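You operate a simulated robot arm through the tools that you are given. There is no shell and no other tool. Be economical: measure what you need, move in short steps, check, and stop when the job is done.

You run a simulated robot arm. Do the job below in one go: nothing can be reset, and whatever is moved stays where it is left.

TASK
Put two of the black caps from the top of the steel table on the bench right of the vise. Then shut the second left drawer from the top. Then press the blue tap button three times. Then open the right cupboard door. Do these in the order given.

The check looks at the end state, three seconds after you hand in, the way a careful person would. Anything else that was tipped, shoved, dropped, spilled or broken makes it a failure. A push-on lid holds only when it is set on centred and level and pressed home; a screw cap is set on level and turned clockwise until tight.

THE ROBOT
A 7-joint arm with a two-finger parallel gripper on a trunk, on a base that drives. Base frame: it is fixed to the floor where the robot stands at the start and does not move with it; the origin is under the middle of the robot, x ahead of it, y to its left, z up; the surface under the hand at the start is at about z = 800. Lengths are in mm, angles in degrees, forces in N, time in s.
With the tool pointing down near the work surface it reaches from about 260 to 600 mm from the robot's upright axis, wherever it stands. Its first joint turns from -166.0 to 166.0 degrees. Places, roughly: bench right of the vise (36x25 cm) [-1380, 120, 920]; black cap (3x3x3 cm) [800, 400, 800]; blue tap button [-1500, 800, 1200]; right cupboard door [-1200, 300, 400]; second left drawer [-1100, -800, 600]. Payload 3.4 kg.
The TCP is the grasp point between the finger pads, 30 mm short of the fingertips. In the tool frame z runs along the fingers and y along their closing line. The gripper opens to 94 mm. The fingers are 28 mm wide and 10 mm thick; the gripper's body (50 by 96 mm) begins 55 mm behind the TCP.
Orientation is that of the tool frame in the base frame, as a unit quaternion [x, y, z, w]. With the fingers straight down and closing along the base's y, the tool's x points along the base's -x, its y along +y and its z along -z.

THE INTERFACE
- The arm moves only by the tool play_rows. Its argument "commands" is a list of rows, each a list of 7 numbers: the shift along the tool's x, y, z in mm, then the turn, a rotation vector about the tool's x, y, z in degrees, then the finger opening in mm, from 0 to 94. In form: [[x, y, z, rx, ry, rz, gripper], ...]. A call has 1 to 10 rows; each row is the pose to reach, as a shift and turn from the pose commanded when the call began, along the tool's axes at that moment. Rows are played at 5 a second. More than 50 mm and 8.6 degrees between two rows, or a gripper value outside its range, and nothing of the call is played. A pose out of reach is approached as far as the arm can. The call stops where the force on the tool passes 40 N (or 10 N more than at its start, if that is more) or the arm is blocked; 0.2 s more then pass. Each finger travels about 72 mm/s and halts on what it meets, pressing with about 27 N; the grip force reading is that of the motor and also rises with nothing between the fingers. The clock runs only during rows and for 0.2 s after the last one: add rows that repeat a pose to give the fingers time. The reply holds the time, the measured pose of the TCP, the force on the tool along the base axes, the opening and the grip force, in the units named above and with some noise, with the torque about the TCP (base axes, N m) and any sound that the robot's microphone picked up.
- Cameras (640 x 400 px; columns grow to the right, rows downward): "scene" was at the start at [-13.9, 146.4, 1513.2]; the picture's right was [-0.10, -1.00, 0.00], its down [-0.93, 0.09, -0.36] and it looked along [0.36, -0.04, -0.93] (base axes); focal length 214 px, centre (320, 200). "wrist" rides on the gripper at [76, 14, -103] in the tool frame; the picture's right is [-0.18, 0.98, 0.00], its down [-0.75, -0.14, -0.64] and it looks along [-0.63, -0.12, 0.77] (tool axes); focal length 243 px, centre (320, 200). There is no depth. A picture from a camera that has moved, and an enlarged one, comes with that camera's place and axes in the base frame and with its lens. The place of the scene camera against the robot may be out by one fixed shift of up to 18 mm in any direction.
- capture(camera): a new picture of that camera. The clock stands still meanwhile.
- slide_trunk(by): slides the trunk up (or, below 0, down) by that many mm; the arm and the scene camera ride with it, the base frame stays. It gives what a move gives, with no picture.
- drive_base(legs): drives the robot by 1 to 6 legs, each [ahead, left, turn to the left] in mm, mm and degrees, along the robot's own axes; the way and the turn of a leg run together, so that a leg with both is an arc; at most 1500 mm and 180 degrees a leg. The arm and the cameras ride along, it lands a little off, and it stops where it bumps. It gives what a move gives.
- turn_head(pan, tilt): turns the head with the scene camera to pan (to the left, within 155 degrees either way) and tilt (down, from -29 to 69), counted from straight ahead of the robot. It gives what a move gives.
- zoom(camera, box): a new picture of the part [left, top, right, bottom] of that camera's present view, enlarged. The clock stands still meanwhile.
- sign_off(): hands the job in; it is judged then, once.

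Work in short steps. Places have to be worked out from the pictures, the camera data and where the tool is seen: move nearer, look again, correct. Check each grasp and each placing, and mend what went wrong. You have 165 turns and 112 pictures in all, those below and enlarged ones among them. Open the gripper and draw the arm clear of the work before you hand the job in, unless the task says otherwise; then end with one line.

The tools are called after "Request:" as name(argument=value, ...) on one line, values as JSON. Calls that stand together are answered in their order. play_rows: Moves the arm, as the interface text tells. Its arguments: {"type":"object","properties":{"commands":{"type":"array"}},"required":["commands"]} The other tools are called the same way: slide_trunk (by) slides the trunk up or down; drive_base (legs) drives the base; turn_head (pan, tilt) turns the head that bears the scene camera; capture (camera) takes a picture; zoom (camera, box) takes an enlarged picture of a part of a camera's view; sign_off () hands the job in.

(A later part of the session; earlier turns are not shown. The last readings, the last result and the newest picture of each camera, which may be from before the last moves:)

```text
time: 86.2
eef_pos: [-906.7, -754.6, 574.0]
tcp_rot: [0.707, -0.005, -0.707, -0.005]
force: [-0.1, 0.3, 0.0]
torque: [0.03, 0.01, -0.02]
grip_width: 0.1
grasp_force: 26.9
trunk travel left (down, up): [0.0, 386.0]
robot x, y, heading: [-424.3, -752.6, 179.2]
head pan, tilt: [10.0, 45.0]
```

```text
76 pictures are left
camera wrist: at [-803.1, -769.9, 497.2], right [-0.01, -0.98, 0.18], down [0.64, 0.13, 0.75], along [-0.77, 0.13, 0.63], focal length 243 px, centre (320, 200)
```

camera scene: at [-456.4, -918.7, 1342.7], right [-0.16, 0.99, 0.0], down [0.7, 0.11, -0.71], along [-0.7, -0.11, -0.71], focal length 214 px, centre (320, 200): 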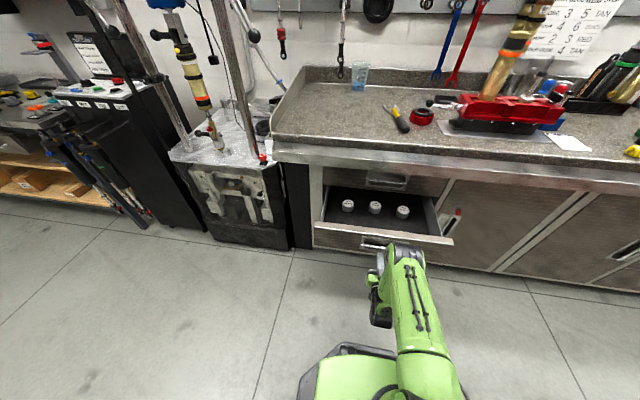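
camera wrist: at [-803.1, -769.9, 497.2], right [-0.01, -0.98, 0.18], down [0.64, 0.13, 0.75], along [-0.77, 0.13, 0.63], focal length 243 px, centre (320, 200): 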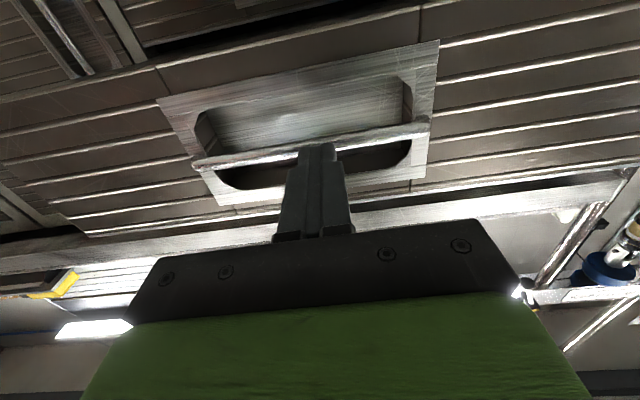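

Combining the wrist and scene views corrects this: front at x ≈ -1000, top z ≈ 650, handle bar near z ≈ 610. I raise to z ≈ 608, centre on the bar, and approach to contact.

Request:
play_rows(commands=[[-34, -8, 0, 0, 0, 0, 0], [-34, -15, 15, 0, 0, 0, 0], [-34, -15, 30, 0, 0, 0, 0], [-34, -15, 40, 0, 0, 0, 0], [-34, -15, 40, 0, 0, 0, 0]])

Request:
capture(camera="wrist")

Request:
zoom(camera="scene", box=[280, 160, 480, 285])

```text
time: 87.4
eef_pos: [-947.7, -739.2, 605.6]
tcp_rot: [-0.707, 0.004, 0.707, 0.004]
force: [0.3, -0.7, 0.1]
torque: [0.0, 0.01, -0.02]
grip_width: 0.0
grasp_force: 26.8
trunk travel left (down, up): [0.0, 386.0]
robot x, y, heading: [-425.1, -752.0, 179.1]
head pan, tilt: [10.0, 45.0]
```

```text
75 pictures are left
camera wrist: at [-844.5, -755.1, 530.6], right [-0.01, -0.98, 0.18], down [0.64, 0.13, 0.75], along [-0.77, 0.13, 0.63], focal length 243 px, centre (320, 200)
```

wrist: 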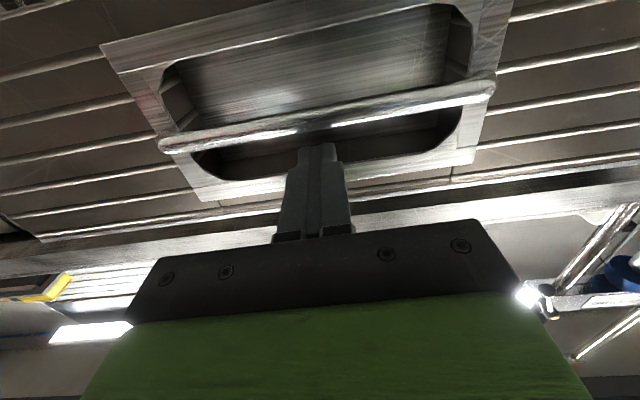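

```text
3.20 times, centred on (380, 222) of scene
camera zoom: at [-456.3, -918.7, 1342.6], right [-0.16, 0.99, 0.0], down [0.7, 0.11, -0.71], along [-0.7, -0.11, -0.71], focal length 686 px, centre (128, 128)
```

zoom: 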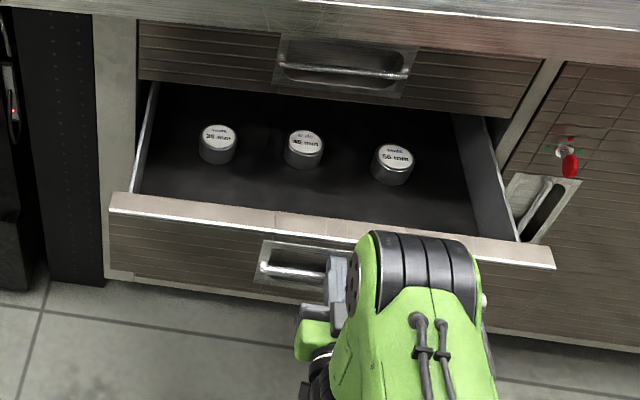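

The bar sits at about z ≈ 585, so I drop 18 mm and advance in small steps to contact.

Request:
play_rows(commands=[[18, 0, -5, 0, 0, 0, 0], [18, 0, 0, 0, 0, 0, 0], [18, 0, 8, 0, 0, 0, 0], [18, 0, 16, 0, 0, 0, 0], [18, 0, 24, 0, 0, 0, 0], [18, 0, 32, 0, 0, 0, 0], [18, 0, 40, 0, 0, 0, 0]])

Request:
capture(camera="wrist")

```text
time: 88.3
eef_pos: [-962.3, -740.6, 596.4]
tcp_rot: [-0.697, 0.005, 0.717, 0.005]
force: [-2.4, -1.0, 11.1]
torque: [0.01, 0.28, 0.12]
grip_width: 0.0
grasp_force: 27.1
trunk travel left (down, up): [0.0, 386.0]
robot x, y, heading: [-423.0, -752.1, 179.6]
head pan, tilt: [10.0, 45.0]
stopped in row 4: the force on the tool passed its limit at 41 N (the readings are from after the stop); the commanded pose is now the measured one
```

```text
73 pictures are left
camera wrist: at [-860.6, -755.5, 517.7], right [-0.01, -0.98, 0.18], down [0.66, 0.13, 0.74], along [-0.75, 0.13, 0.65], focal length 243 px, centre (320, 200)
```

wrist: 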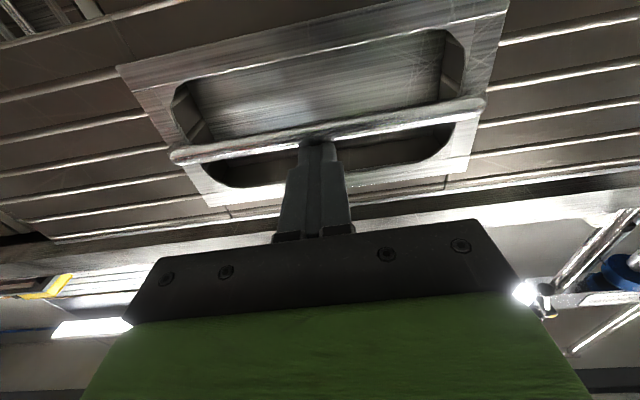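

The fingers rested on top of the bar, so it's a bit lower (centre ~575). I back off, level the tool, go down to z ≈ 574 and push again.

Request:
play_rows(commands=[[0, 0, -15, 0, 0, 0, 0], [0, 0, -25, 0, 1.6, 0, 0], [22, 0, -25, 0, 1.6, 0, 0], [22, 0, -15, 0, 1.6, 0, 0], [22, 0, -5, 0, 1.6, 0, 0], [22, 0, 5, 0, 1.6, 0, 0], [22, 0, 12, 0, 1.6, 0, 0], [22, 0, 20, 0, 1.6, 0, 0]])

Request:
capture(camera="wrist")

```text
time: 89.0
eef_pos: [-941.1, -741.1, 595.4]
tcp_rot: [-0.699, 0.004, 0.715, 0.004]
force: [-2.3, -1.0, 11.3]
torque: [-0.02, 0.31, 0.15]
grip_width: 0.0
grasp_force: 26.9
trunk travel left (down, up): [0.0, 386.0]
robot x, y, heading: [-423.8, -752.1, 179.0]
head pan, tilt: [10.0, 45.0]
stopped in row 3: the force on the tool passed its limit at 51 N (the readings are from after the stop); the commanded pose is now the measured one
```

```text
72 pictures are left
camera wrist: at [-838.4, -755.4, 518.1], right [-0.01, -0.98, 0.18], down [0.66, 0.13, 0.74], along [-0.75, 0.13, 0.65], focal length 243 px, centre (320, 200)
```

wrist: 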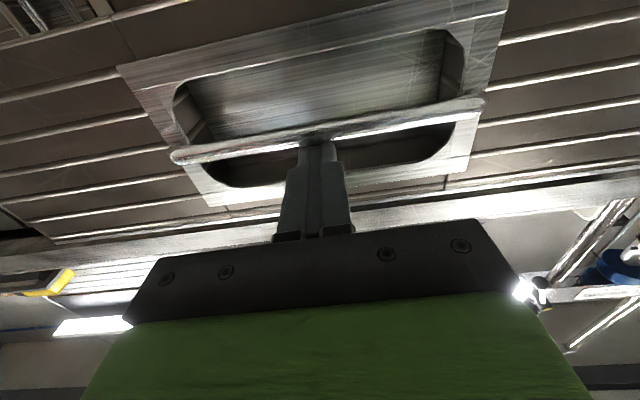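

The drawer followed my retreat: the fingertips sit in the recess above the bar, pressing down on it. That's fine for pushing — I raise 6 mm to unload and push forward in small steps against the recess back.

Request:
play_rows(commands=[[-4, 0, 0, 0, 0, 0, 0], [-8, 0, 0, 0, 1, 0, 0], [-8, 0, 8, 0, 1.4, 0, 0], [-8, 0, 16, 0, 1.4, 0, 0], [-8, 0, 24, 0, 1.4, 0, 0], [-8, 0, 32, 0, 1.4, 0, 0], [-8, 0, 40, 0, 1.4, 0, 0]])

Request:
capture(camera="wrist")

```text
time: 90.6
eef_pos: [-980.9, -737.3, 601.2]
tcp_rot: [0.71, -0.005, -0.704, -0.004]
force: [-0.2, -2.3, -2.7]
torque: [0.03, -0.08, 0.1]
grip_width: 0.0
grasp_force: 26.8
trunk travel left (down, up): [0.0, 386.0]
robot x, y, heading: [-421.3, -753.9, 179.3]
head pan, tilt: [10.0, 45.0]
```

```text
71 pictures are left
camera wrist: at [-876.2, -753.4, 526.3], right [-0.01, -0.98, 0.18], down [0.64, 0.13, 0.76], along [-0.77, 0.13, 0.62], focal length 243 px, centre (320, 200)
```

wrist: 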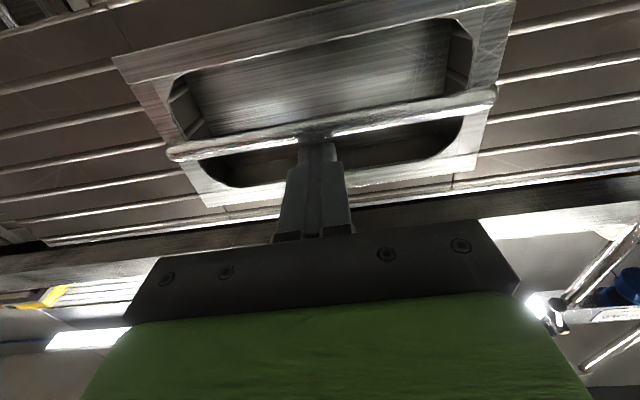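

The drawer is now moving inward with the hand at tiny force. I keep pushing.

Request:
play_rows(commands=[[0, 0, 10, 0, 0, 0, 0], [0, 0, 20, 0, 0, 0, 0], [0, 0, 30, 0, 0, 0, 0], [0, 0, 40, 0, 0, 0, 0], [0, 0, 50, 0, 0, 0, 0], [0, 0, 60, 0, 0, 0, 0], [0, 0, 70, 0, 0, 0, 0], [0, 0, 80, 0, 0, 0, 0], [0, 0, 90, 0, 0, 0, 0], [0, 0, 100, 0, 0, 0, 0]])

Request:
capture(camera="scene")

```text
time: 92.8
eef_pos: [-1079.4, -737.7, 600.7]
tcp_rot: [0.71, -0.006, -0.704, -0.005]
force: [-0.1, -1.5, -0.6]
torque: [-0.01, -0.05, -0.02]
grip_width: 0.1
grasp_force: 26.9
trunk travel left (down, up): [0.0, 386.0]
robot x, y, heading: [-427.9, -752.2, 179.3]
head pan, tilt: [10.0, 45.0]
```

```text
70 pictures are left
camera scene: at [-456.3, -918.8, 1342.6], right [-0.16, 0.99, 0.0], down [0.7, 0.11, -0.71], along [-0.7, -0.11, -0.71], focal length 214 px, centre (320, 200)
```

scene: 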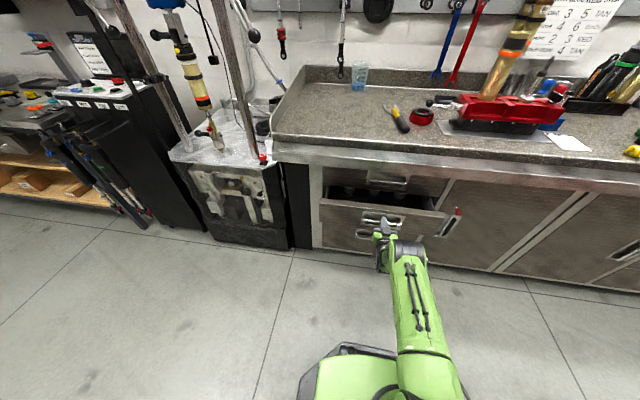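

Nearly there; roughly 60–90 mm remain. I continue until it stops.

Request:
play_rows(commands=[[0, 0, 10, 0, 0, 0, 0], [0, 0, 20, 0, 0, 0, 0], [0, 0, 30, 0, 0, 0, 0], [0, 0, 40, 0, 0, 0, 0], [0, 0, 50, 0, 0, 0, 0], [0, 0, 60, 0, 0, 0, 0], [0, 0, 70, 0, 0, 0, 0], [0, 0, 80, 0, 0, 0, 0], [0, 0, 90, 0, 0, 0, 0], [0, 0, 100, 0, 0, 0, 0]])

Request:
zoom(camera="scene", box=[280, 140, 480, 265])

```text
time: 95.0
eef_pos: [-1161.4, -740.4, 606.3]
tcp_rot: [0.71, -0.006, -0.704, -0.005]
force: [1.4, 0.9, -1.0]
torque: [-0.01, 0.01, 0.0]
grip_width: 0.0
grasp_force: 27.2
out of reach, approached as far as the arm can: row 9, 10
trunk travel left (down, up): [0.0, 386.0]
robot x, y, heading: [-422.5, -753.2, 179.0]
head pan, tilt: [10.0, 45.0]
```

```text
3.20 times, centred on (380, 202) of scene
camera zoom: at [-456.4, -918.6, 1342.7], right [-0.16, 0.99, 0.0], down [0.7, 0.11, -0.71], along [-0.7, -0.11, -0.71], focal length 686 px, centre (128, 192)
```

zoom: 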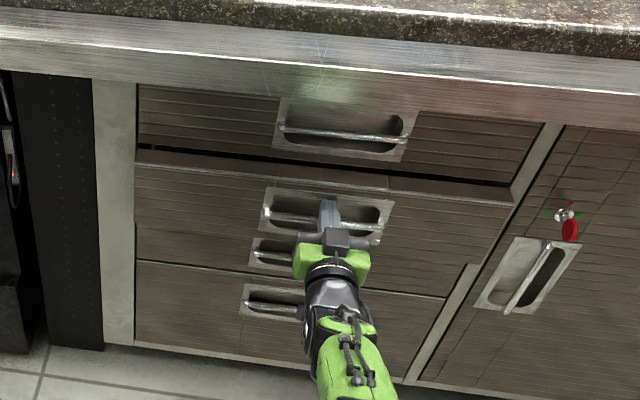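

About 20 mm of gap remains and the arm is at its reach limit. I draw the hand back 80, drive ahead 80, and push again.

Request:
play_rows(commands=[[0, 0, -20, 0, 0, 0, 0], [0, 0, -50, 0, 0, 0, 0], [0, 0, -90, 0, 0, 0, 0]])

Request:
drive_base(legs=[[75, 0, 0]])

Request:
zoom(camera="scene", box=[280, 140, 480, 265])

```text
time: 95.8
eef_pos: [-1070.5, -743.1, 609.0]
tcp_rot: [0.708, -0.005, -0.706, -0.004]
force: [0.3, 1.0, 0.5]
torque: [0.0, 0.02, 0.05]
grip_width: 0.3
grasp_force: 26.8
trunk travel left (down, up): [0.0, 386.0]
robot x, y, heading: [-421.9, -754.0, 179.0]
head pan, tilt: [10.0, 45.0]
```

```text
time: 96.8
eef_pos: [-1144.3, -742.1, 607.5]
tcp_rot: [0.711, -0.005, -0.704, -0.004]
force: [0.1, -0.8, -0.1]
torque: [0.0, 0.0, 0.02]
grip_width: 0.0
grasp_force: 27.1
trunk travel left (down, up): [0.0, 386.0]
robot x, y, heading: [-495.8, -752.5, 179.2]
head pan, tilt: [10.0, 45.0]
```

```text
3.20 times, centred on (380, 202) of scene
camera zoom: at [-530.1, -917.7, 1342.6], right [-0.16, 0.99, 0.0], down [0.7, 0.11, -0.71], along [-0.7, -0.11, -0.71], focal length 686 px, centre (128, 192)
```

zoom: 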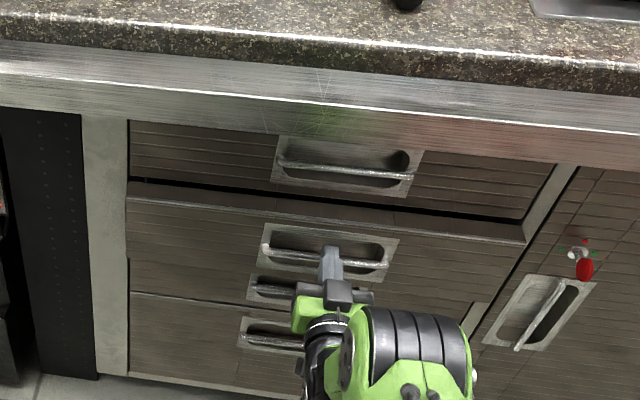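

The drawer stayed put. I push on to the stop.

Request:
play_rows(commands=[[0, 0, 10, 0, 0, 0, 0], [0, 0, 20, 0, 0, 0, 0], [0, 0, 28, 0, 0, 0, 0], [0, 0, 36, 0, 0, 0, 0], [0, 0, 44, 0, 0, 0, 0], [0, 0, 52, 0, 0, 0, 0], [0, 0, 60, 0, 0, 0, 0], [0, 0, 68, 0, 0, 0, 0], [0, 0, 76, 0, 0, 0, 0]])

Request:
zoom(camera="scene", box=[280, 140, 480, 265])

```text
time: 98.6
eef_pos: [-1201.9, -740.8, 606.4]
tcp_rot: [0.708, -0.006, -0.706, -0.005]
force: [34.3, -1.3, 13.5]
torque: [0.03, 0.77, 0.12]
grip_width: 0.0
grasp_force: 26.9
trunk travel left (down, up): [0.0, 386.0]
robot x, y, heading: [-495.4, -752.4, 179.1]
head pan, tilt: [10.0, 45.0]
stopped in row 8: the force on the tool passed its limit at 54 N (the readings are from after the stop); the commanded pose is now the measured one
```

```text
3.20 times, centred on (380, 202) of scene
camera zoom: at [-523.0, -917.8, 1342.9], right [-0.16, 0.99, 0.0], down [0.69, 0.11, -0.71], along [-0.7, -0.11, -0.7], focal length 686 px, centre (128, 192)
```

zoom: 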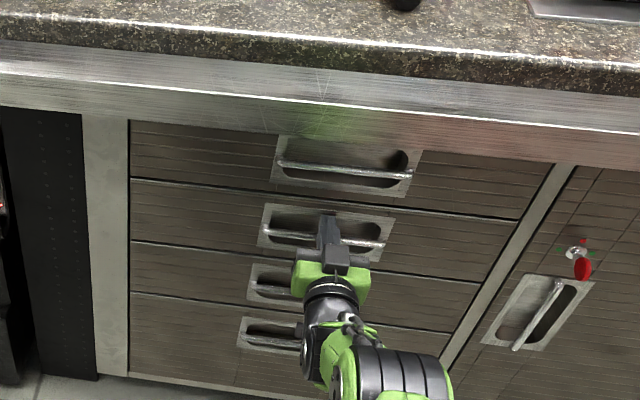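

Drawer flush and stopped. I unload the press, then withdraw carefully and check it stays shut.

Request:
play_rows(commands=[[-1, 0, -4, 0, 0, 0, 0], [-2, 0, -8, 0, 0, 0, 0], [-2, 0, -20, 0, 0, 0, 0], [-2, 0, -50, 0, 0, 0, 0], [-2, 0, -90, 0, 0, 0, 0], [-2, 0, -130, 0, 0, 0, 0]])

Request:
zoom(camera="scene", box=[280, 140, 480, 265])

```text
time: 100.0
eef_pos: [-1072.3, -744.2, 606.0]
tcp_rot: [0.711, -0.004, -0.703, -0.004]
force: [0.0, 0.4, 0.0]
torque: [-0.01, -0.02, -0.01]
grip_width: 0.0
grasp_force: 27.2
trunk travel left (down, up): [0.0, 386.0]
robot x, y, heading: [-497.9, -754.3, 179.3]
head pan, tilt: [10.0, 45.0]
```

```text
3.20 times, centred on (380, 202) of scene
camera zoom: at [-528.8, -917.7, 1342.6], right [-0.16, 0.99, 0.0], down [0.7, 0.11, -0.71], along [-0.7, -0.11, -0.71], focal length 686 px, centre (128, 192)
```

zoom: 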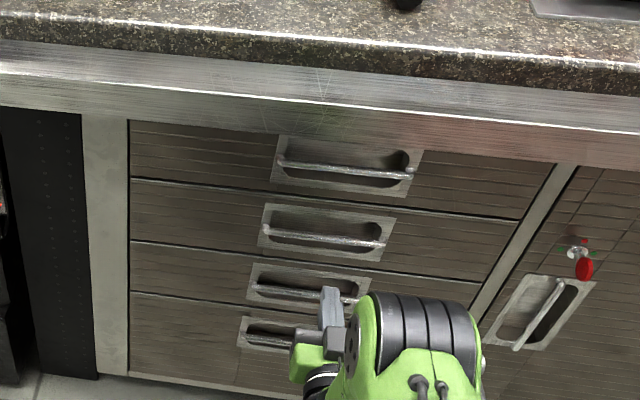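

The drawer is shut. Now to the dispensers: back off, trunk up, drive right to y ≈ 750.

Request:
drive_base(legs=[[-150, 0, 0], [0, -1480, 0]])

Request:
slide_trunk(by=300)

Request:
turn_head(pan=-8, tilt=25)

Request:
capture(camera="scene")

```text
time: 108.5
eef_pos: [-885.8, 774.5, 604.8]
tcp_rot: [0.712, -0.009, -0.702, -0.008]
force: [-0.6, -0.3, 1.3]
torque: [-0.02, 0.03, 0.01]
grip_width: 0.0
grasp_force: 26.8
trunk travel left (down, up): [0.0, 386.0]
robot x, y, heading: [-310.2, 760.6, 178.4]
head pan, tilt: [10.0, 45.0]
```

```text
time: 111.5
eef_pos: [-885.5, 774.0, 905.7]
tcp_rot: [0.712, -0.01, -0.703, -0.01]
force: [0.5, -0.3, 0.3]
torque: [0.0, 0.01, -0.02]
grip_width: 0.0
grasp_force: 27.2
trunk travel left (down, up): [-300.0, 86.0]
robot x, y, heading: [-312.3, 761.7, 178.5]
head pan, tilt: [10.0, 45.0]
```

```text
time: 112.3
eef_pos: [-887.1, 775.4, 905.6]
tcp_rot: [0.712, -0.01, -0.702, -0.009]
force: [0.1, -0.2, -0.1]
torque: [0.01, 0.01, -0.03]
grip_width: 0.0
grasp_force: 26.7
trunk travel left (down, up): [-300.0, 86.0]
robot x, y, heading: [-311.5, 760.0, 178.5]
head pan, tilt: [-8.0, 25.0]
```

```text
65 pictures are left
camera scene: at [-354.6, 622.1, 1672.1], right [0.16, 0.99, 0.0], down [0.42, -0.07, -0.91], along [-0.89, 0.15, -0.42], focal length 214 px, centre (320, 200)
```

scene: 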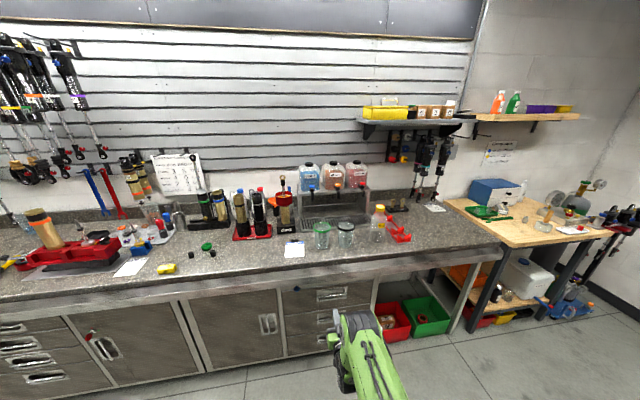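

Request:
zoom(camera="scene", box=[270, 140, 430, 260])

```text
3.33 times, centred on (350, 200) of scene
camera zoom: at [-354.6, 622.1, 1672.1], right [0.16, 0.99, 0.0], down [0.42, -0.07, -0.91], along [-0.89, 0.15, -0.42], focal length 715 px, centre (220, 200)
```

zoom: 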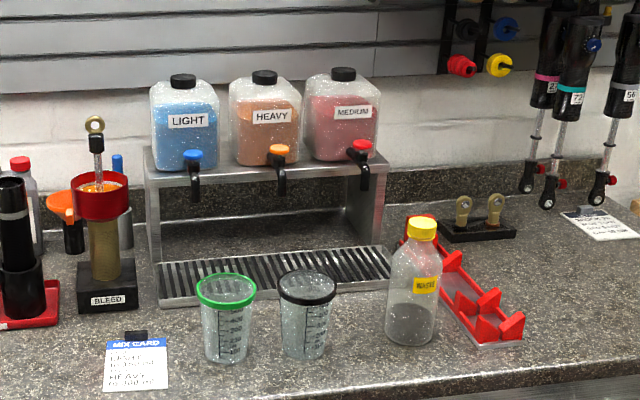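

The blue button sits atop the left tap under the LIGHT bottle, around (-1500…-1570, 770, ~1210). I raise the arm well above the bench while pitching the tool to 45° down, then drive nearer.

Request:
play_rows(commands=[[-40, 0, 0, 0, 0, 0, 0], [-80, 0, 0, 0, 0, 0, 0], [-120, 0, -5, 0, 8, 0, 0], [-160, 0, -10, 0, 16, 0, 0], [-200, 0, -20, 0, 24, 0, 0], [-240, 0, -30, 0, 32, 0, 0], [-280, 0, -40, 0, 40, 0, 0], [-320, 0, -50, 0, 45, 0, 0], [-360, 0, -60, 0, 45, 0, 0]])

Request:
drive_base(legs=[[350, 0, 0]])

Request:
turn_head(pan=5, tilt=30)

Request:
capture(camera="scene")

Request:
capture(camera="wrist")

```text
time: 114.3
eef_pos: [-830.6, 772.0, 1267.2]
tcp_rot: [0.926, -0.012, -0.376, -0.004]
force: [-0.4, 0.9, 0.3]
torque: [-0.04, 0.0, 0.02]
grip_width: 0.0
grasp_force: 27.1
trunk travel left (down, up): [-300.0, 86.0]
robot x, y, heading: [-309.1, 764.1, 178.5]
head pan, tilt: [-8.0, 25.0]
```

```text
time: 116.6
eef_pos: [-1190.9, 778.4, 1266.8]
tcp_rot: [0.926, -0.009, -0.377, -0.004]
force: [0.2, 0.3, 0.1]
torque: [0.03, 0.0, -0.01]
grip_width: 0.1
grasp_force: 26.9
trunk travel left (down, up): [-300.0, 86.0]
robot x, y, heading: [-669.3, 769.3, 179.0]
head pan, tilt: [-8.0, 25.0]
```

```text
time: 117.4
eef_pos: [-1190.9, 779.4, 1267.0]
tcp_rot: [0.926, -0.01, -0.377, -0.004]
force: [-0.4, 0.1, -0.7]
torque: [0.04, -0.01, 0.0]
grip_width: 0.0
grasp_force: 26.6
trunk travel left (down, up): [-300.0, 86.0]
robot x, y, heading: [-669.2, 765.8, 178.8]
head pan, tilt: [5.0, 30.0]
```

```text
63 pictures are left
camera scene: at [-711.9, 609.8, 1664.3], right [-0.07, 1.0, 0.0], down [0.5, 0.03, -0.87], along [-0.86, -0.06, -0.5], focal length 214 px, centre (320, 200)
```

scene: 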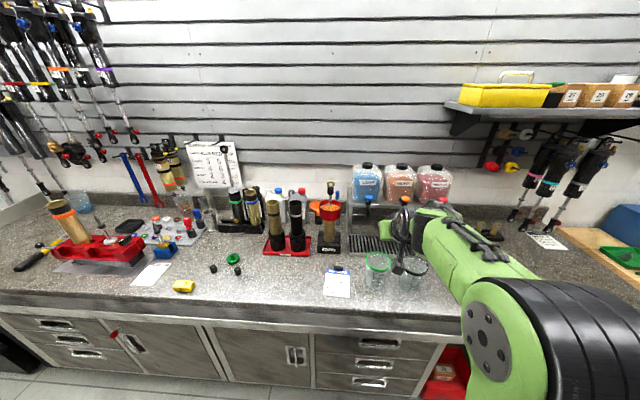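

```text
62 pictures are left
camera wrist: at [-1063.0, 762.3, 1288.3], right [-0.15, -0.98, 0.13], down [-0.09, 0.14, 0.99], along [-0.98, 0.14, -0.11], focal length 243 px, centre (320, 200)
```

wrist: 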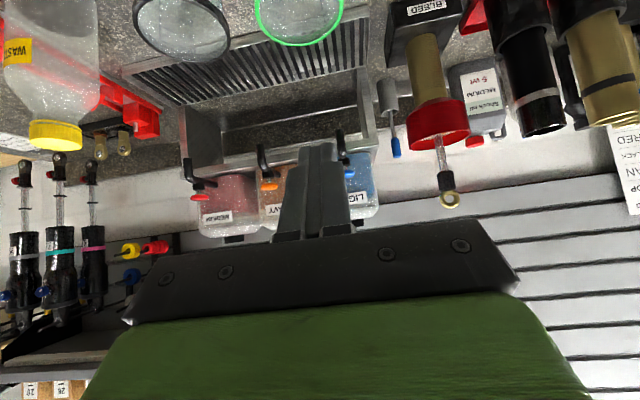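

Intersecting both views puts the blue button at about (-1583, 770, 1179). I drive ahead 210 (arm staying at z 1267, above the cups) and look closely.

Request:
drive_base(legs=[[210, 0, 0]])

Request:
capture(camera="wrist")

Request:
zoom(camera="scene", box=[320, 120, 480, 220])

```text
time: 119.0
eef_pos: [-1398.1, 786.5, 1267.2]
tcp_rot: [0.926, -0.011, -0.377, -0.005]
force: [0.1, 0.3, -0.3]
torque: [0.01, 0.01, -0.01]
grip_width: 0.1
grasp_force: 26.9
trunk travel left (down, up): [-300.0, 86.0]
robot x, y, heading: [-873.8, 775.1, 178.5]
head pan, tilt: [5.0, 30.0]
```

```text
61 pictures are left
camera wrist: at [-1271.0, 768.5, 1287.9], right [-0.16, -0.98, 0.13], down [-0.09, 0.14, 0.99], along [-0.98, 0.14, -0.11], focal length 243 px, centre (320, 200)
```

wrist: 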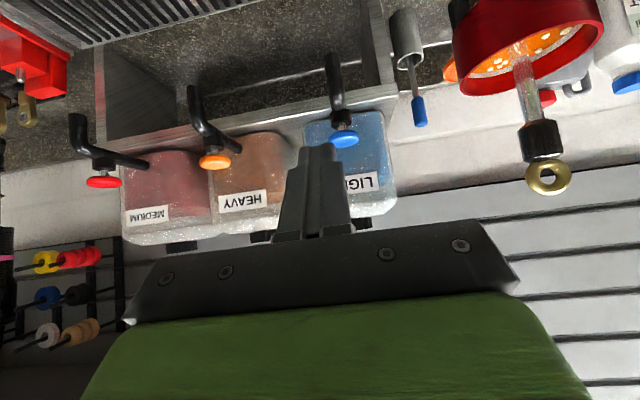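

```text
4.00 times, centred on (400, 170) of scene
camera zoom: at [-920.8, 614.5, 1664.2], right [-0.06, 1.0, 0.0], down [0.5, 0.03, -0.87], along [-0.86, -0.05, -0.5], focal length 858 px, centre (0, 320)
```

zoom: 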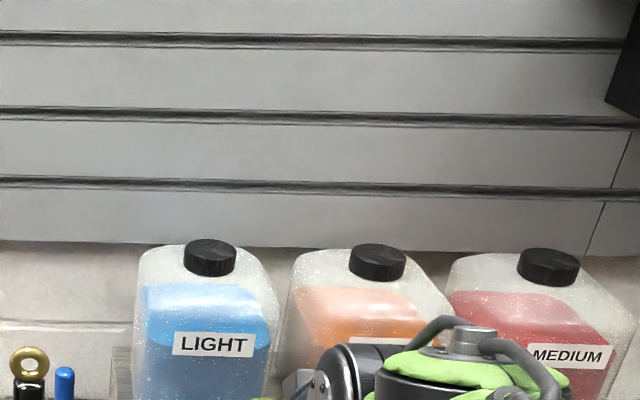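

The button is a blue mushroom on a vertical stem at (-1580, 771, 1178), to be pressed downward. I bring the fingertips just above it.

Request:
play_rows(commands=[[-24, 5, 34, 0, 0, 0, 0], [-47, 10, 68, 0, 0, 0, 0], [-70, 15, 102, 0, 0, 0, 0], [-93, 19, 136, 0, 0, 0, 0], [-93, 19, 136, 0, 0, 0, 0]])

Request:
capture(camera="wrist")

Request:
turn_head(pan=0, tilt=35)

Request:
zoom(camera="scene", box=[320, 120, 480, 220])

```text
time: 120.2
eef_pos: [-1561.0, 771.6, 1233.7]
tcp_rot: [0.926, -0.011, -0.377, -0.005]
force: [0.3, -0.5, 1.3]
torque: [0.01, 0.0, 0.01]
grip_width: 0.0
grasp_force: 27.3
trunk travel left (down, up): [-300.0, 86.0]
robot x, y, heading: [-878.2, 773.1, 178.7]
head pan, tilt: [5.0, 30.0]
```

```text
59 pictures are left
camera wrist: at [-1432.8, 754.6, 1253.9], right [-0.16, -0.98, 0.13], down [-0.09, 0.14, 0.99], along [-0.98, 0.14, -0.11], focal length 243 px, centre (320, 200)
```

wrist: 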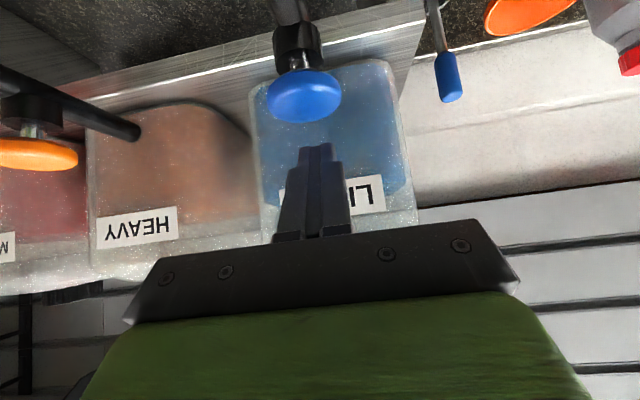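

```text
time: 120.8
eef_pos: [-1562.8, 772.0, 1230.8]
tcp_rot: [0.926, -0.012, -0.376, -0.005]
force: [-1.2, 0.0, 0.3]
torque: [0.01, 0.0, -0.03]
grip_width: 0.2
grasp_force: 26.8
trunk travel left (down, up): [-300.0, 86.0]
robot x, y, heading: [-875.7, 775.7, 178.7]
head pan, tilt: [0.0, 35.0]
```

```text
4.00 times, centred on (400, 170) of scene
camera zoom: at [-917.8, 622.3, 1656.5], right [0.02, 1.0, 0.0], down [0.57, -0.01, -0.82], along [-0.82, 0.02, -0.57], focal length 858 px, centre (0, 320)
```

zoom: 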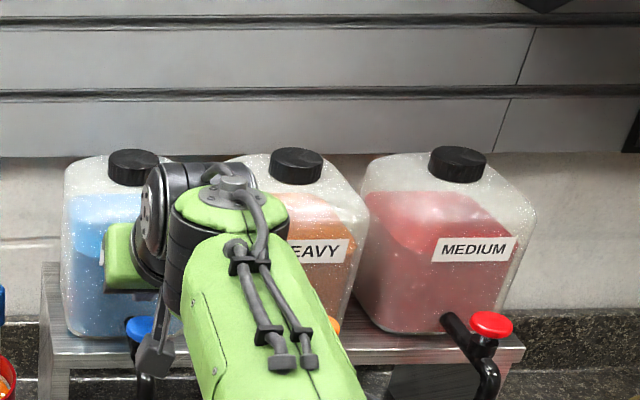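

The close view puts the 43 mm blue disc at about (-1558, 774), top z ≈ 1186. I shift back 10 mm and press downward in small steps, watching force and sound.

Request:
play_rows(commands=[[7, -2, -7, 0, 0, 0, 0], [11.2, -2, -2.7, 0, 0, 0, 0], [15.4, -2, 1.6, 0, 0, 0, 0], [17.5, -2, 3.7, 0, 0, 0, 0], [19.6, -2, 5.9, 0, 0, 0, 0], [21.7, -2, 8, 0, 0, 0, 0], [23.8, -2, 10.2, 0, 0, 0, 0]])

Request:
capture(camera="wrist")

```text
time: 122.5
eef_pos: [-1550.6, 773.1, 1214.4]
tcp_rot: [0.924, -0.012, -0.382, -0.004]
force: [-12.3, 1.9, 21.9]
torque: [0.09, 0.51, -0.02]
grip_width: 0.0
grasp_force: 27.3
trunk travel left (down, up): [-300.0, 86.0]
robot x, y, heading: [-873.6, 774.9, 178.6]
head pan, tilt: [0.0, 35.0]
heard: click
```

```text
57 pictures are left
camera wrist: at [-1423.1, 755.2, 1233.5], right [-0.16, -0.98, 0.13], down [-0.08, 0.14, 0.99], along [-0.98, 0.14, -0.1], focal length 243 px, centre (320, 200)
```

wrist: 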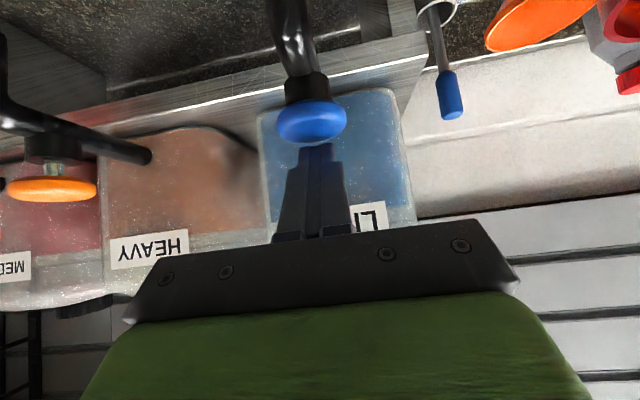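

One click heard. I lift 16 mm to release, then press a second time.

Request:
play_rows(commands=[[-5.6, 0, -5.7, 0, 0, 0, 0], [-11.2, 0, -11.5, 0, 0, 0, 0], [-11.2, 0, -11.5, 0, 0, 0, 0], [-11.2, 0, -11.5, 0, 0, 0, 0]])

Request:
play_rows(commands=[[4.2, 0, 4.3, 0, 0, 0, 0], [7, 0, 7.2, 0, 0, 0, 0], [9.1, 0, 9.3, 0, 0, 0, 0], [11.2, 0, 11.5, 0, 0, 0, 0]])

```text
time: 123.5
eef_pos: [-1548.9, 770.8, 1224.2]
tcp_rot: [0.927, -0.01, -0.376, -0.004]
force: [-0.9, -0.1, 1.4]
torque: [0.0, 0.06, 0.03]
grip_width: 0.2
grasp_force: 27.2
trunk travel left (down, up): [-300.0, 86.0]
robot x, y, heading: [-876.5, 772.8, 178.3]
head pan, tilt: [0.0, 35.0]
```

```text
time: 124.5
eef_pos: [-1550.1, 770.4, 1214.8]
tcp_rot: [0.925, -0.012, -0.38, -0.005]
force: [-8.1, -0.6, 18.6]
torque: [0.0, 0.39, 0.0]
grip_width: 0.0
grasp_force: 27.2
trunk travel left (down, up): [-300.0, 86.0]
robot x, y, heading: [-872.4, 774.8, 178.5]
head pan, tilt: [0.0, 35.0]
heard: click
```

Second click heard. I release and press a third time.

Request:
play_rows(commands=[[-5.6, 0, -5.7, 0, 0, 0, 0], [-11.2, 0, -11.5, 0, 0, 0, 0], [-11.2, 0, -11.5, 0, 0, 0, 0], [-11.2, 0, -11.5, 0, 0, 0, 0]])

Request:
play_rows(commands=[[4.2, 0, 4.3, 0, 0, 0, 0], [7, 0, 7.2, 0, 0, 0, 0], [9.1, 0, 9.3, 0, 0, 0, 0], [11.2, 0, 11.5, 0, 0, 0, 0]])

```text
time: 125.5
eef_pos: [-1549.1, 771.2, 1225.3]
tcp_rot: [0.927, -0.012, -0.375, -0.005]
force: [0.0, 0.0, 0.9]
torque: [0.02, 0.03, 0.01]
grip_width: 0.0
grasp_force: 27.0
trunk travel left (down, up): [-300.0, 86.0]
robot x, y, heading: [-878.7, 772.9, 178.5]
head pan, tilt: [0.0, 35.0]
```

```text
time: 126.5
eef_pos: [-1548.7, 772.3, 1215.3]
tcp_rot: [0.924, -0.011, -0.382, -0.004]
force: [-9.6, 1.8, 22.3]
torque: [-0.05, 0.54, 0.04]
grip_width: 0.0
grasp_force: 27.0
trunk travel left (down, up): [-300.0, 86.0]
robot x, y, heading: [-873.7, 771.5, 178.6]
head pan, tilt: [0.0, 35.0]
heard: click
```

Third click. I withdraw up and back, and check the scene.

Request:
play_rows(commands=[[-15, 0, -16, 0, 0, 0, 0], [-31, 0, -32, 0, 0, 0, 0], [-5, 0, -58, 0, 0, 0, 0], [22, 0, -84, 0, 0, 0, 0], [49, 0, -110, 0, 0, 0, 0], [76, 0, -136, 0, 0, 0, 0], [76, 0, -136, 0, 0, 0, 0]])

Request:
drive_base(legs=[[-350, 0, 0], [0, 560, 0]])

Request:
turn_head(pan=0, tilt=45)

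Request:
capture(camera="scene")

```text
time: 128.1
eef_pos: [-1402.4, 767.3, 1257.4]
tcp_rot: [0.927, -0.012, -0.376, -0.005]
force: [-0.1, -0.9, 0.2]
torque: [0.01, -0.03, -0.01]
grip_width: 0.1
grasp_force: 26.9
trunk travel left (down, up): [-300.0, 86.0]
robot x, y, heading: [-874.1, 776.8, 178.6]
head pan, tilt: [0.0, 35.0]
```

```text
time: 133.2
eef_pos: [-1062.7, 181.4, 1257.7]
tcp_rot: [0.926, -0.006, -0.377, -0.002]
force: [0.3, -0.1, 0.1]
torque: [-0.02, -0.01, 0.0]
grip_width: 0.0
grasp_force: 27.5
trunk travel left (down, up): [-300.0, 86.0]
robot x, y, heading: [-540.8, 191.9, 179.3]
head pan, tilt: [0.0, 35.0]
```

```text
time: 133.9
eef_pos: [-1062.0, 182.1, 1256.9]
tcp_rot: [0.927, -0.006, -0.375, -0.002]
force: [0.0, 0.1, 0.1]
torque: [-0.03, 0.03, -0.02]
grip_width: 0.1
grasp_force: 26.8
trunk travel left (down, up): [-300.0, 86.0]
robot x, y, heading: [-536.2, 194.1, 179.1]
head pan, tilt: [0.0, 45.0]
```

```text
56 pictures are left
camera scene: at [-570.4, 41.8, 1641.7], right [0.01, 1.0, 0.0], down [0.71, -0.01, -0.71], along [-0.71, 0.01, -0.71], focal length 214 px, centre (320, 200)
```

scene: 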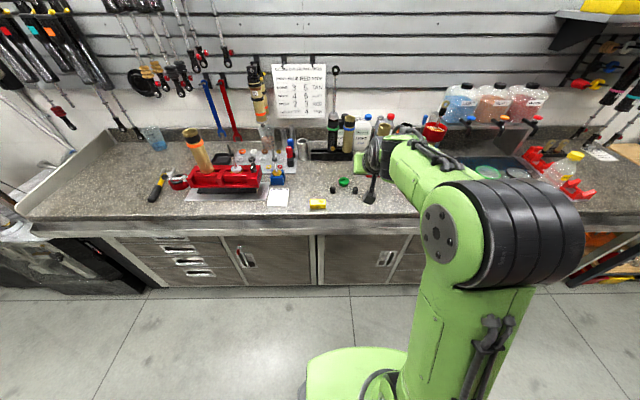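

All is in order on the bench. The right cupboard door has its handle at right (about (-1200, 420, 540)), so its hinge is at left. I level the tool, lower arm and trunk in front of it and look.

Request:
play_rows(commands=[[32, 0, 23, 0, -5.1, 0, 0], [64, 0, 46, 0, -10.2, 0, 0], [96, 0, 69, 0, -15.3, 0, 0], [128, 0, 92, 0, -20.4, 0, 0], [160, 0, 115, 0, -25.5, 0, 0], [192, 0, 138, 0, -30.6, 0, 0], [224, 0, 161, 0, -35.7, 0, 0], [256, 0, 184, 0, -40.8, 0, 0], [287, 0, 209, 0, -45.9, 0, 0], [287, 0, 209, 0, -45.9, 0, 0]])

Request:
drive_base(legs=[[0, -225, 0]])

Request:
slide_trunk(by=-300)

Request:
capture(camera="scene")

Request:
capture(camera="wrist")

```text
time: 136.1
eef_pos: [-1008.1, 178.5, 916.0]
tcp_rot: [-0.705, 0.006, 0.709, 0.006]
force: [0.2, 0.5, -0.5]
torque: [-0.01, -0.01, 0.01]
grip_width: 0.2
grasp_force: 27.0
out of reach, approached as far as the arm can: row 6, 9, 10
trunk travel left (down, up): [-300.0, 86.0]
robot x, y, heading: [-536.2, 191.3, 179.5]
head pan, tilt: [0.0, 45.0]
```

```text
time: 137.8
eef_pos: [-1004.6, 408.1, 916.5]
tcp_rot: [-0.706, 0.006, 0.708, 0.004]
force: [-0.3, -0.2, -0.5]
torque: [-0.01, -0.01, 0.04]
grip_width: 0.0
grasp_force: 27.3
trunk travel left (down, up): [-300.0, 86.0]
robot x, y, heading: [-533.6, 417.2, 179.1]
head pan, tilt: [0.0, 45.0]
```

```text
time: 140.8
eef_pos: [-1004.7, 407.4, 616.6]
tcp_rot: [-0.707, 0.006, 0.708, 0.006]
force: [-0.9, -0.2, -0.1]
torque: [-0.03, 0.03, 0.04]
grip_width: 0.0
grasp_force: 27.6
trunk travel left (down, up): [0.0, 386.0]
robot x, y, heading: [-535.4, 417.4, 178.9]
head pan, tilt: [0.0, 45.0]
```

```text
55 pictures are left
camera scene: at [-567.3, 267.1, 1342.6], right [0.02, 1.0, 0.0], down [0.71, -0.01, -0.71], along [-0.71, 0.01, -0.71], focal length 214 px, centre (320, 200)
```

scene: 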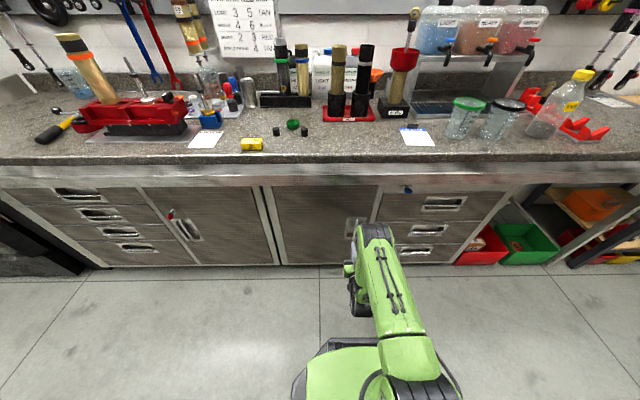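

```text
54 pictures are left
camera wrist: at [-901.2, 391.2, 540.9], right [-0.01, -0.98, 0.18], down [0.65, 0.13, 0.75], along [-0.76, 0.13, 0.63], focal length 243 px, centre (320, 200)
```

wrist: 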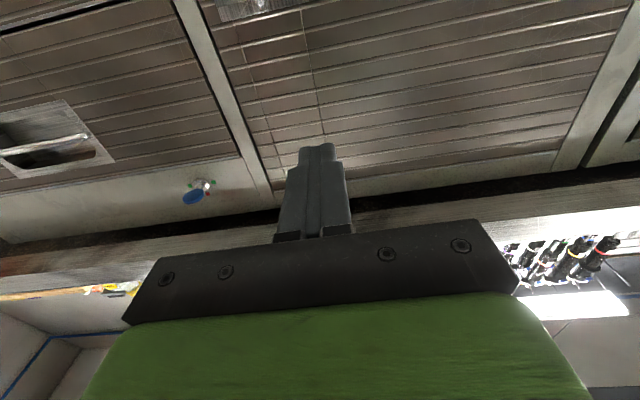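

The handle shows at the wrist picture's top edge, roughly (-1200, 450, 525). I lower the hand 110 mm, open it, and look again.

Request:
play_rows(commands=[[30, -8, 0, 0, 0, 0, 20], [60, -16, 0, 0, 0, 0, 40], [90, -24, 0, 0, 0, 0, 60], [110, -30, 0, 0, 0, 0, 60], [110, -30, 0, 0, 0, 0, 60]])

Request:
capture(camera="wrist")

Request:
zoom(camera="scene", box=[260, 170, 420, 270])

```text
time: 142.0
eef_pos: [-1006.7, 436.2, 506.6]
tcp_rot: [-0.707, 0.006, 0.707, 0.006]
force: [0.1, 0.0, -0.6]
torque: [-0.03, 0.02, 0.01]
grip_width: 60.0
grasp_force: 0.1
trunk travel left (down, up): [0.0, 386.0]
robot x, y, heading: [-530.8, 420.5, 179.2]
head pan, tilt: [0.0, 45.0]
```

```text
53 pictures are left
camera wrist: at [-902.2, 420.3, 431.7], right [-0.01, -0.98, 0.18], down [0.65, 0.13, 0.75], along [-0.76, 0.13, 0.63], focal length 243 px, centre (320, 200)
```

wrist: 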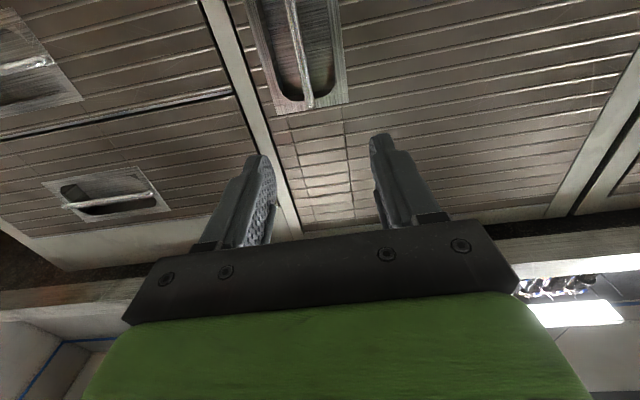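

```text
4.00 times, centred on (340, 220) of scene
camera zoom: at [-567.3, 267.1, 1342.7], right [0.02, 1.0, 0.0], down [0.71, -0.01, -0.71], along [-0.71, 0.01, -0.71], focal length 858 px, centre (240, 120)
```

zoom: 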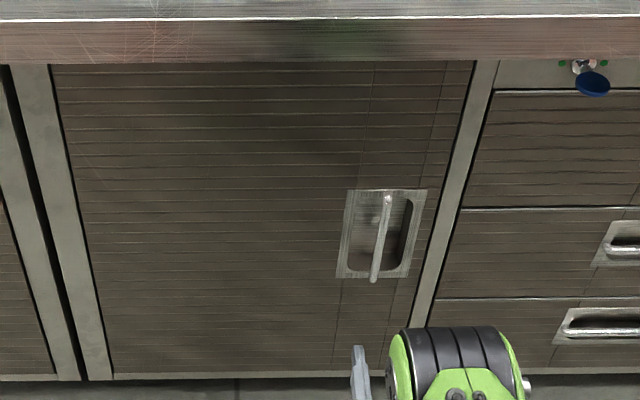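

The vertical bar is at y ≈ 452, spanning about z 400–520. I lower to z ≈ 465, align, narrow the opening and approach to ~60 mm off the bar, then look.

Request:
play_rows(commands=[[20, -8, 20, 0, 0, 0, 50], [40, -14, 45, 0, 0, 0, 40], [42, -15, 70, 0, 0, 0, 34], [42, -15, 95, 0, 0, 0, 34], [42, -15, 95, 0, 0, 0, 34]])

Request:
capture(camera="wrist")

Request:
zoom(camera="scene", box=[300, 180, 420, 255])

```text
time: 143.2
eef_pos: [-1098.8, 455.5, 465.3]
tcp_rot: [-0.707, 0.005, 0.707, 0.005]
force: [-0.3, 0.1, -0.7]
torque: [0.0, -0.05, -0.01]
grip_width: 34.2
grasp_force: 0.1
trunk travel left (down, up): [0.0, 386.0]
robot x, y, heading: [-533.3, 417.4, 179.1]
head pan, tilt: [0.0, 45.0]
```

```text
51 pictures are left
camera wrist: at [-994.6, 439.6, 388.9], right [-0.02, -0.98, 0.18], down [0.65, 0.13, 0.75], along [-0.76, 0.13, 0.63], focal length 243 px, centre (320, 200)
```

wrist: 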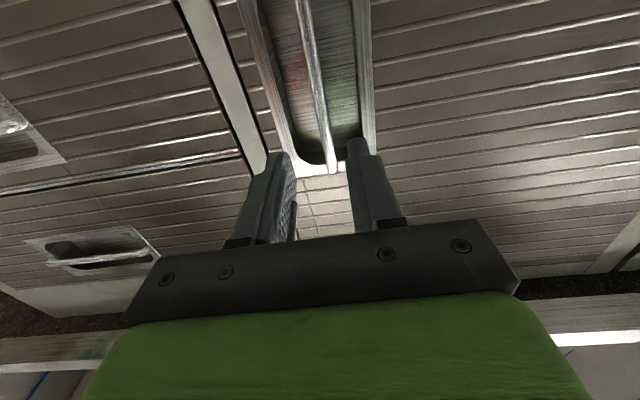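

```text
5.33 times, centred on (360, 218) of scene
camera zoom: at [-567.3, 267.1, 1342.6], right [0.02, 1.0, 0.0], down [0.71, -0.01, -0.71], along [-0.71, 0.01, -0.71], focal length 1144 px, centre (107, 107)
```

zoom: 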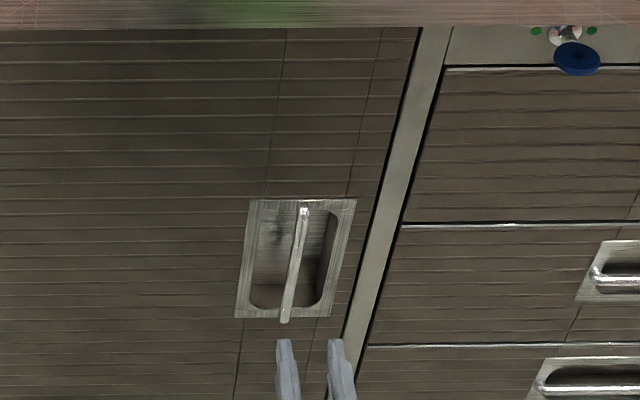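

The bar is at (-1197, 455), z ~380–523, standing proud of a wide recess. I advance 86 mm to straddle it and close.

Request:
play_rows(commands=[[0, 0, 25, 0, 0, 0, 34], [0, 0, 50, 0, 0, 0, 34], [0, 0, 70, 0, 0, 0, 34], [0, 0, 86, 0, 0, 0, 34], [0, 0, 86, 0, 0, 0, 15], [0, 0, 86, 0, 0, 0, 4], [0, 0, 86, 0, 0, 0, 4], [0, 0, 86, 0, 0, 0, 4]])

Request:
capture(camera="wrist")

```text
time: 145.0
eef_pos: [-1171.7, 454.9, 488.9]
tcp_rot: [-0.707, 0.006, 0.707, 0.006]
force: [0.5, 0.5, 0.7]
torque: [-0.01, -0.01, 0.03]
grip_width: 4.0
grasp_force: 0.1
out of reach, approached as far as the arm can: row 2, 3, 4, 5, 6, 7, 8
trunk travel left (down, up): [0.0, 386.0]
robot x, y, heading: [-534.5, 417.9, 179.2]
head pan, tilt: [0.0, 45.0]
```

```text
49 pictures are left
camera wrist: at [-1067.0, 439.2, 412.7], right [-0.01, -0.98, 0.18], down [0.65, 0.13, 0.75], along [-0.76, 0.13, 0.63], focal length 243 px, centre (320, 200)
```

wrist: 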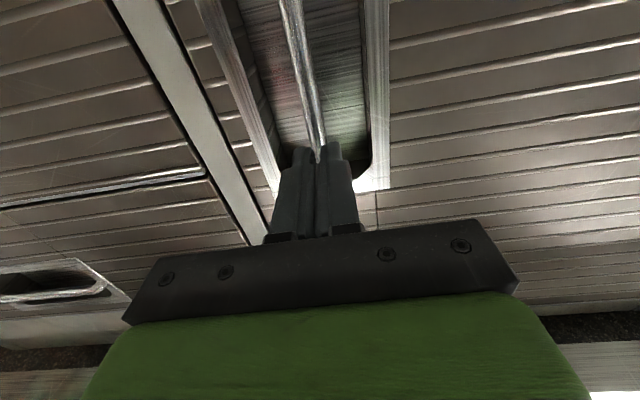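

The reach limit stopped it 15 mm short, so the bar wasn't caught. I reopen, draw back, drive 110 ahead and try again.

Request:
play_rows(commands=[[0, 0, 0, 0, 0, 0, 34], [0, 0, 0, 0, 0, 0, 34], [10, 0, -40, 0, 0, 0, 34], [15, 0, -80, 0, 0, 0, 34], [15, 0, -120, 0, 0, 0, 34], [15, 0, -150, 0, 0, 0, 34]])

Request:
drive_base(legs=[[110, 0, 0]])

Request:
capture(camera="wrist")

```text
time: 146.4
eef_pos: [-1026.7, 454.9, 471.9]
tcp_rot: [-0.705, 0.005, 0.709, 0.005]
force: [-0.1, -0.2, 0.1]
torque: [0.05, -0.02, -0.02]
grip_width: 33.9
grasp_force: 0.1
trunk travel left (down, up): [0.0, 386.0]
robot x, y, heading: [-538.3, 421.0, 179.2]
head pan, tilt: [0.0, 45.0]
```

```text
time: 147.6
eef_pos: [-1133.8, 457.9, 470.9]
tcp_rot: [-0.706, 0.006, 0.708, 0.005]
force: [0.6, -0.7, 0.7]
torque: [0.02, 0.01, 0.01]
grip_width: 33.9
grasp_force: 0.1
trunk travel left (down, up): [0.0, 386.0]
robot x, y, heading: [-640.8, 419.7, 179.4]
head pan, tilt: [0.0, 45.0]
```

```text
48 pictures are left
camera wrist: at [-1029.9, 440.6, 396.0], right [-0.01, -0.98, 0.18], down [0.65, 0.13, 0.75], along [-0.76, 0.13, 0.63], focal length 243 px, centre (320, 200)
```

wrist: 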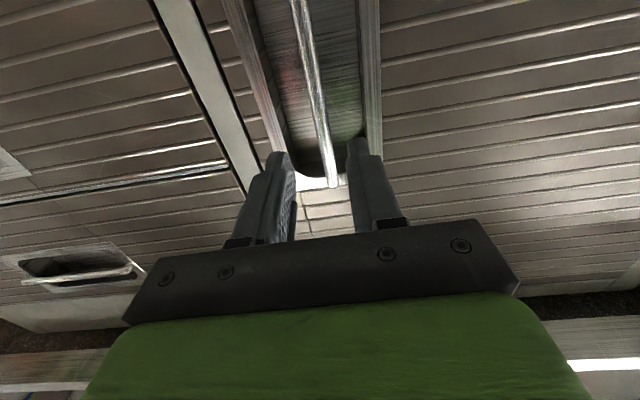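

Bar lies between the fingers. Forward 56 mm and close.

Request:
play_rows(commands=[[0, 2, 20, 0, 0, 0, 34], [0, 2, 40, 0, 0, 0, 34], [0, 2, 56, 0, 0, 0, 34], [0, 2, 56, 0, 0, 0, 20], [0, 2, 56, 0, 0, 0, 4], [0, 2, 56, 0, 0, 0, 4], [0, 2, 56, 0, 0, 0, 4]])

Request:
capture(camera="wrist")

```text
time: 149.2
eef_pos: [-1187.6, 456.8, 471.5]
tcp_rot: [-0.706, 0.007, 0.708, 0.006]
force: [-1.1, 4.1, 1.1]
torque: [0.06, -0.18, -0.17]
grip_width: 11.6
grasp_force: 44.5
trunk travel left (down, up): [0.0, 386.0]
robot x, y, heading: [-642.2, 417.7, 179.2]
head pan, tilt: [0.0, 45.0]
```

```text
47 pictures are left
camera wrist: at [-1085.0, 440.0, 396.2], right [-0.01, -0.98, 0.18], down [0.65, 0.13, 0.75], along [-0.76, 0.13, 0.63], focal length 243 px, centre (320, 200)
```

wrist: 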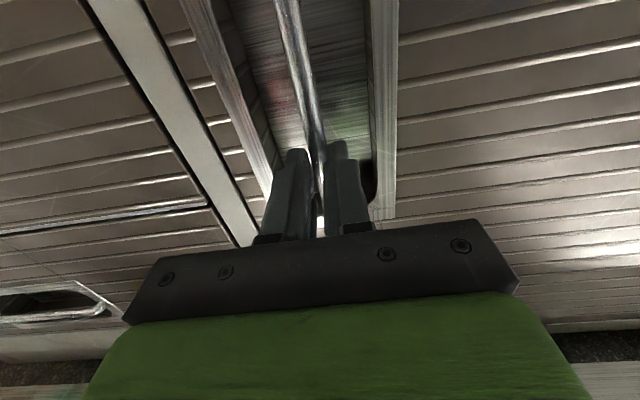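

Gripped the bar (11.6 mm). Hinge estimated at (-1215, 108); I swing the whole robot rigidly about the hinge: for 8°, ahead -43, left 80, turn -8.

Request:
drive_base(legs=[[-43, 80, -8]])

Request:
capture(camera="scene")

```text
time: 150.3
eef_pos: [-1141.6, 448.0, 471.9]
tcp_rot: [-0.705, 0.054, 0.705, 0.054]
force: [2.4, 14.2, 1.9]
torque: [0.05, -0.42, -0.5]
grip_width: 11.5
grasp_force: 45.3
trunk travel left (down, up): [0.0, 386.0]
robot x, y, heading: [-602.1, 339.7, 171.7]
head pan, tilt: [0.0, 45.0]
```

```text
46 pictures are left
camera scene: at [-657.4, 191.1, 1342.8], right [0.15, 0.99, 0.0], down [0.7, -0.11, -0.71], along [-0.7, 0.11, -0.71], focal length 214 px, centre (320, 200)
```

scene: 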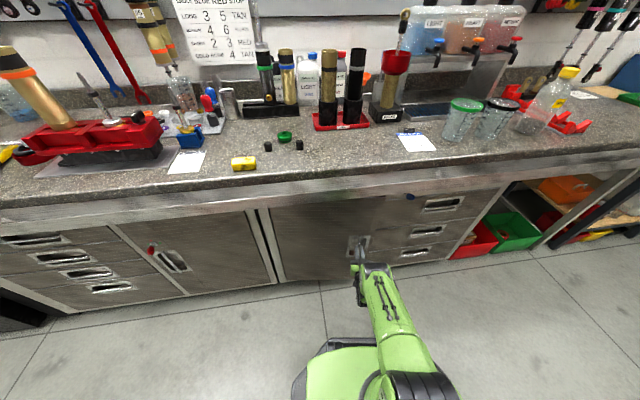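

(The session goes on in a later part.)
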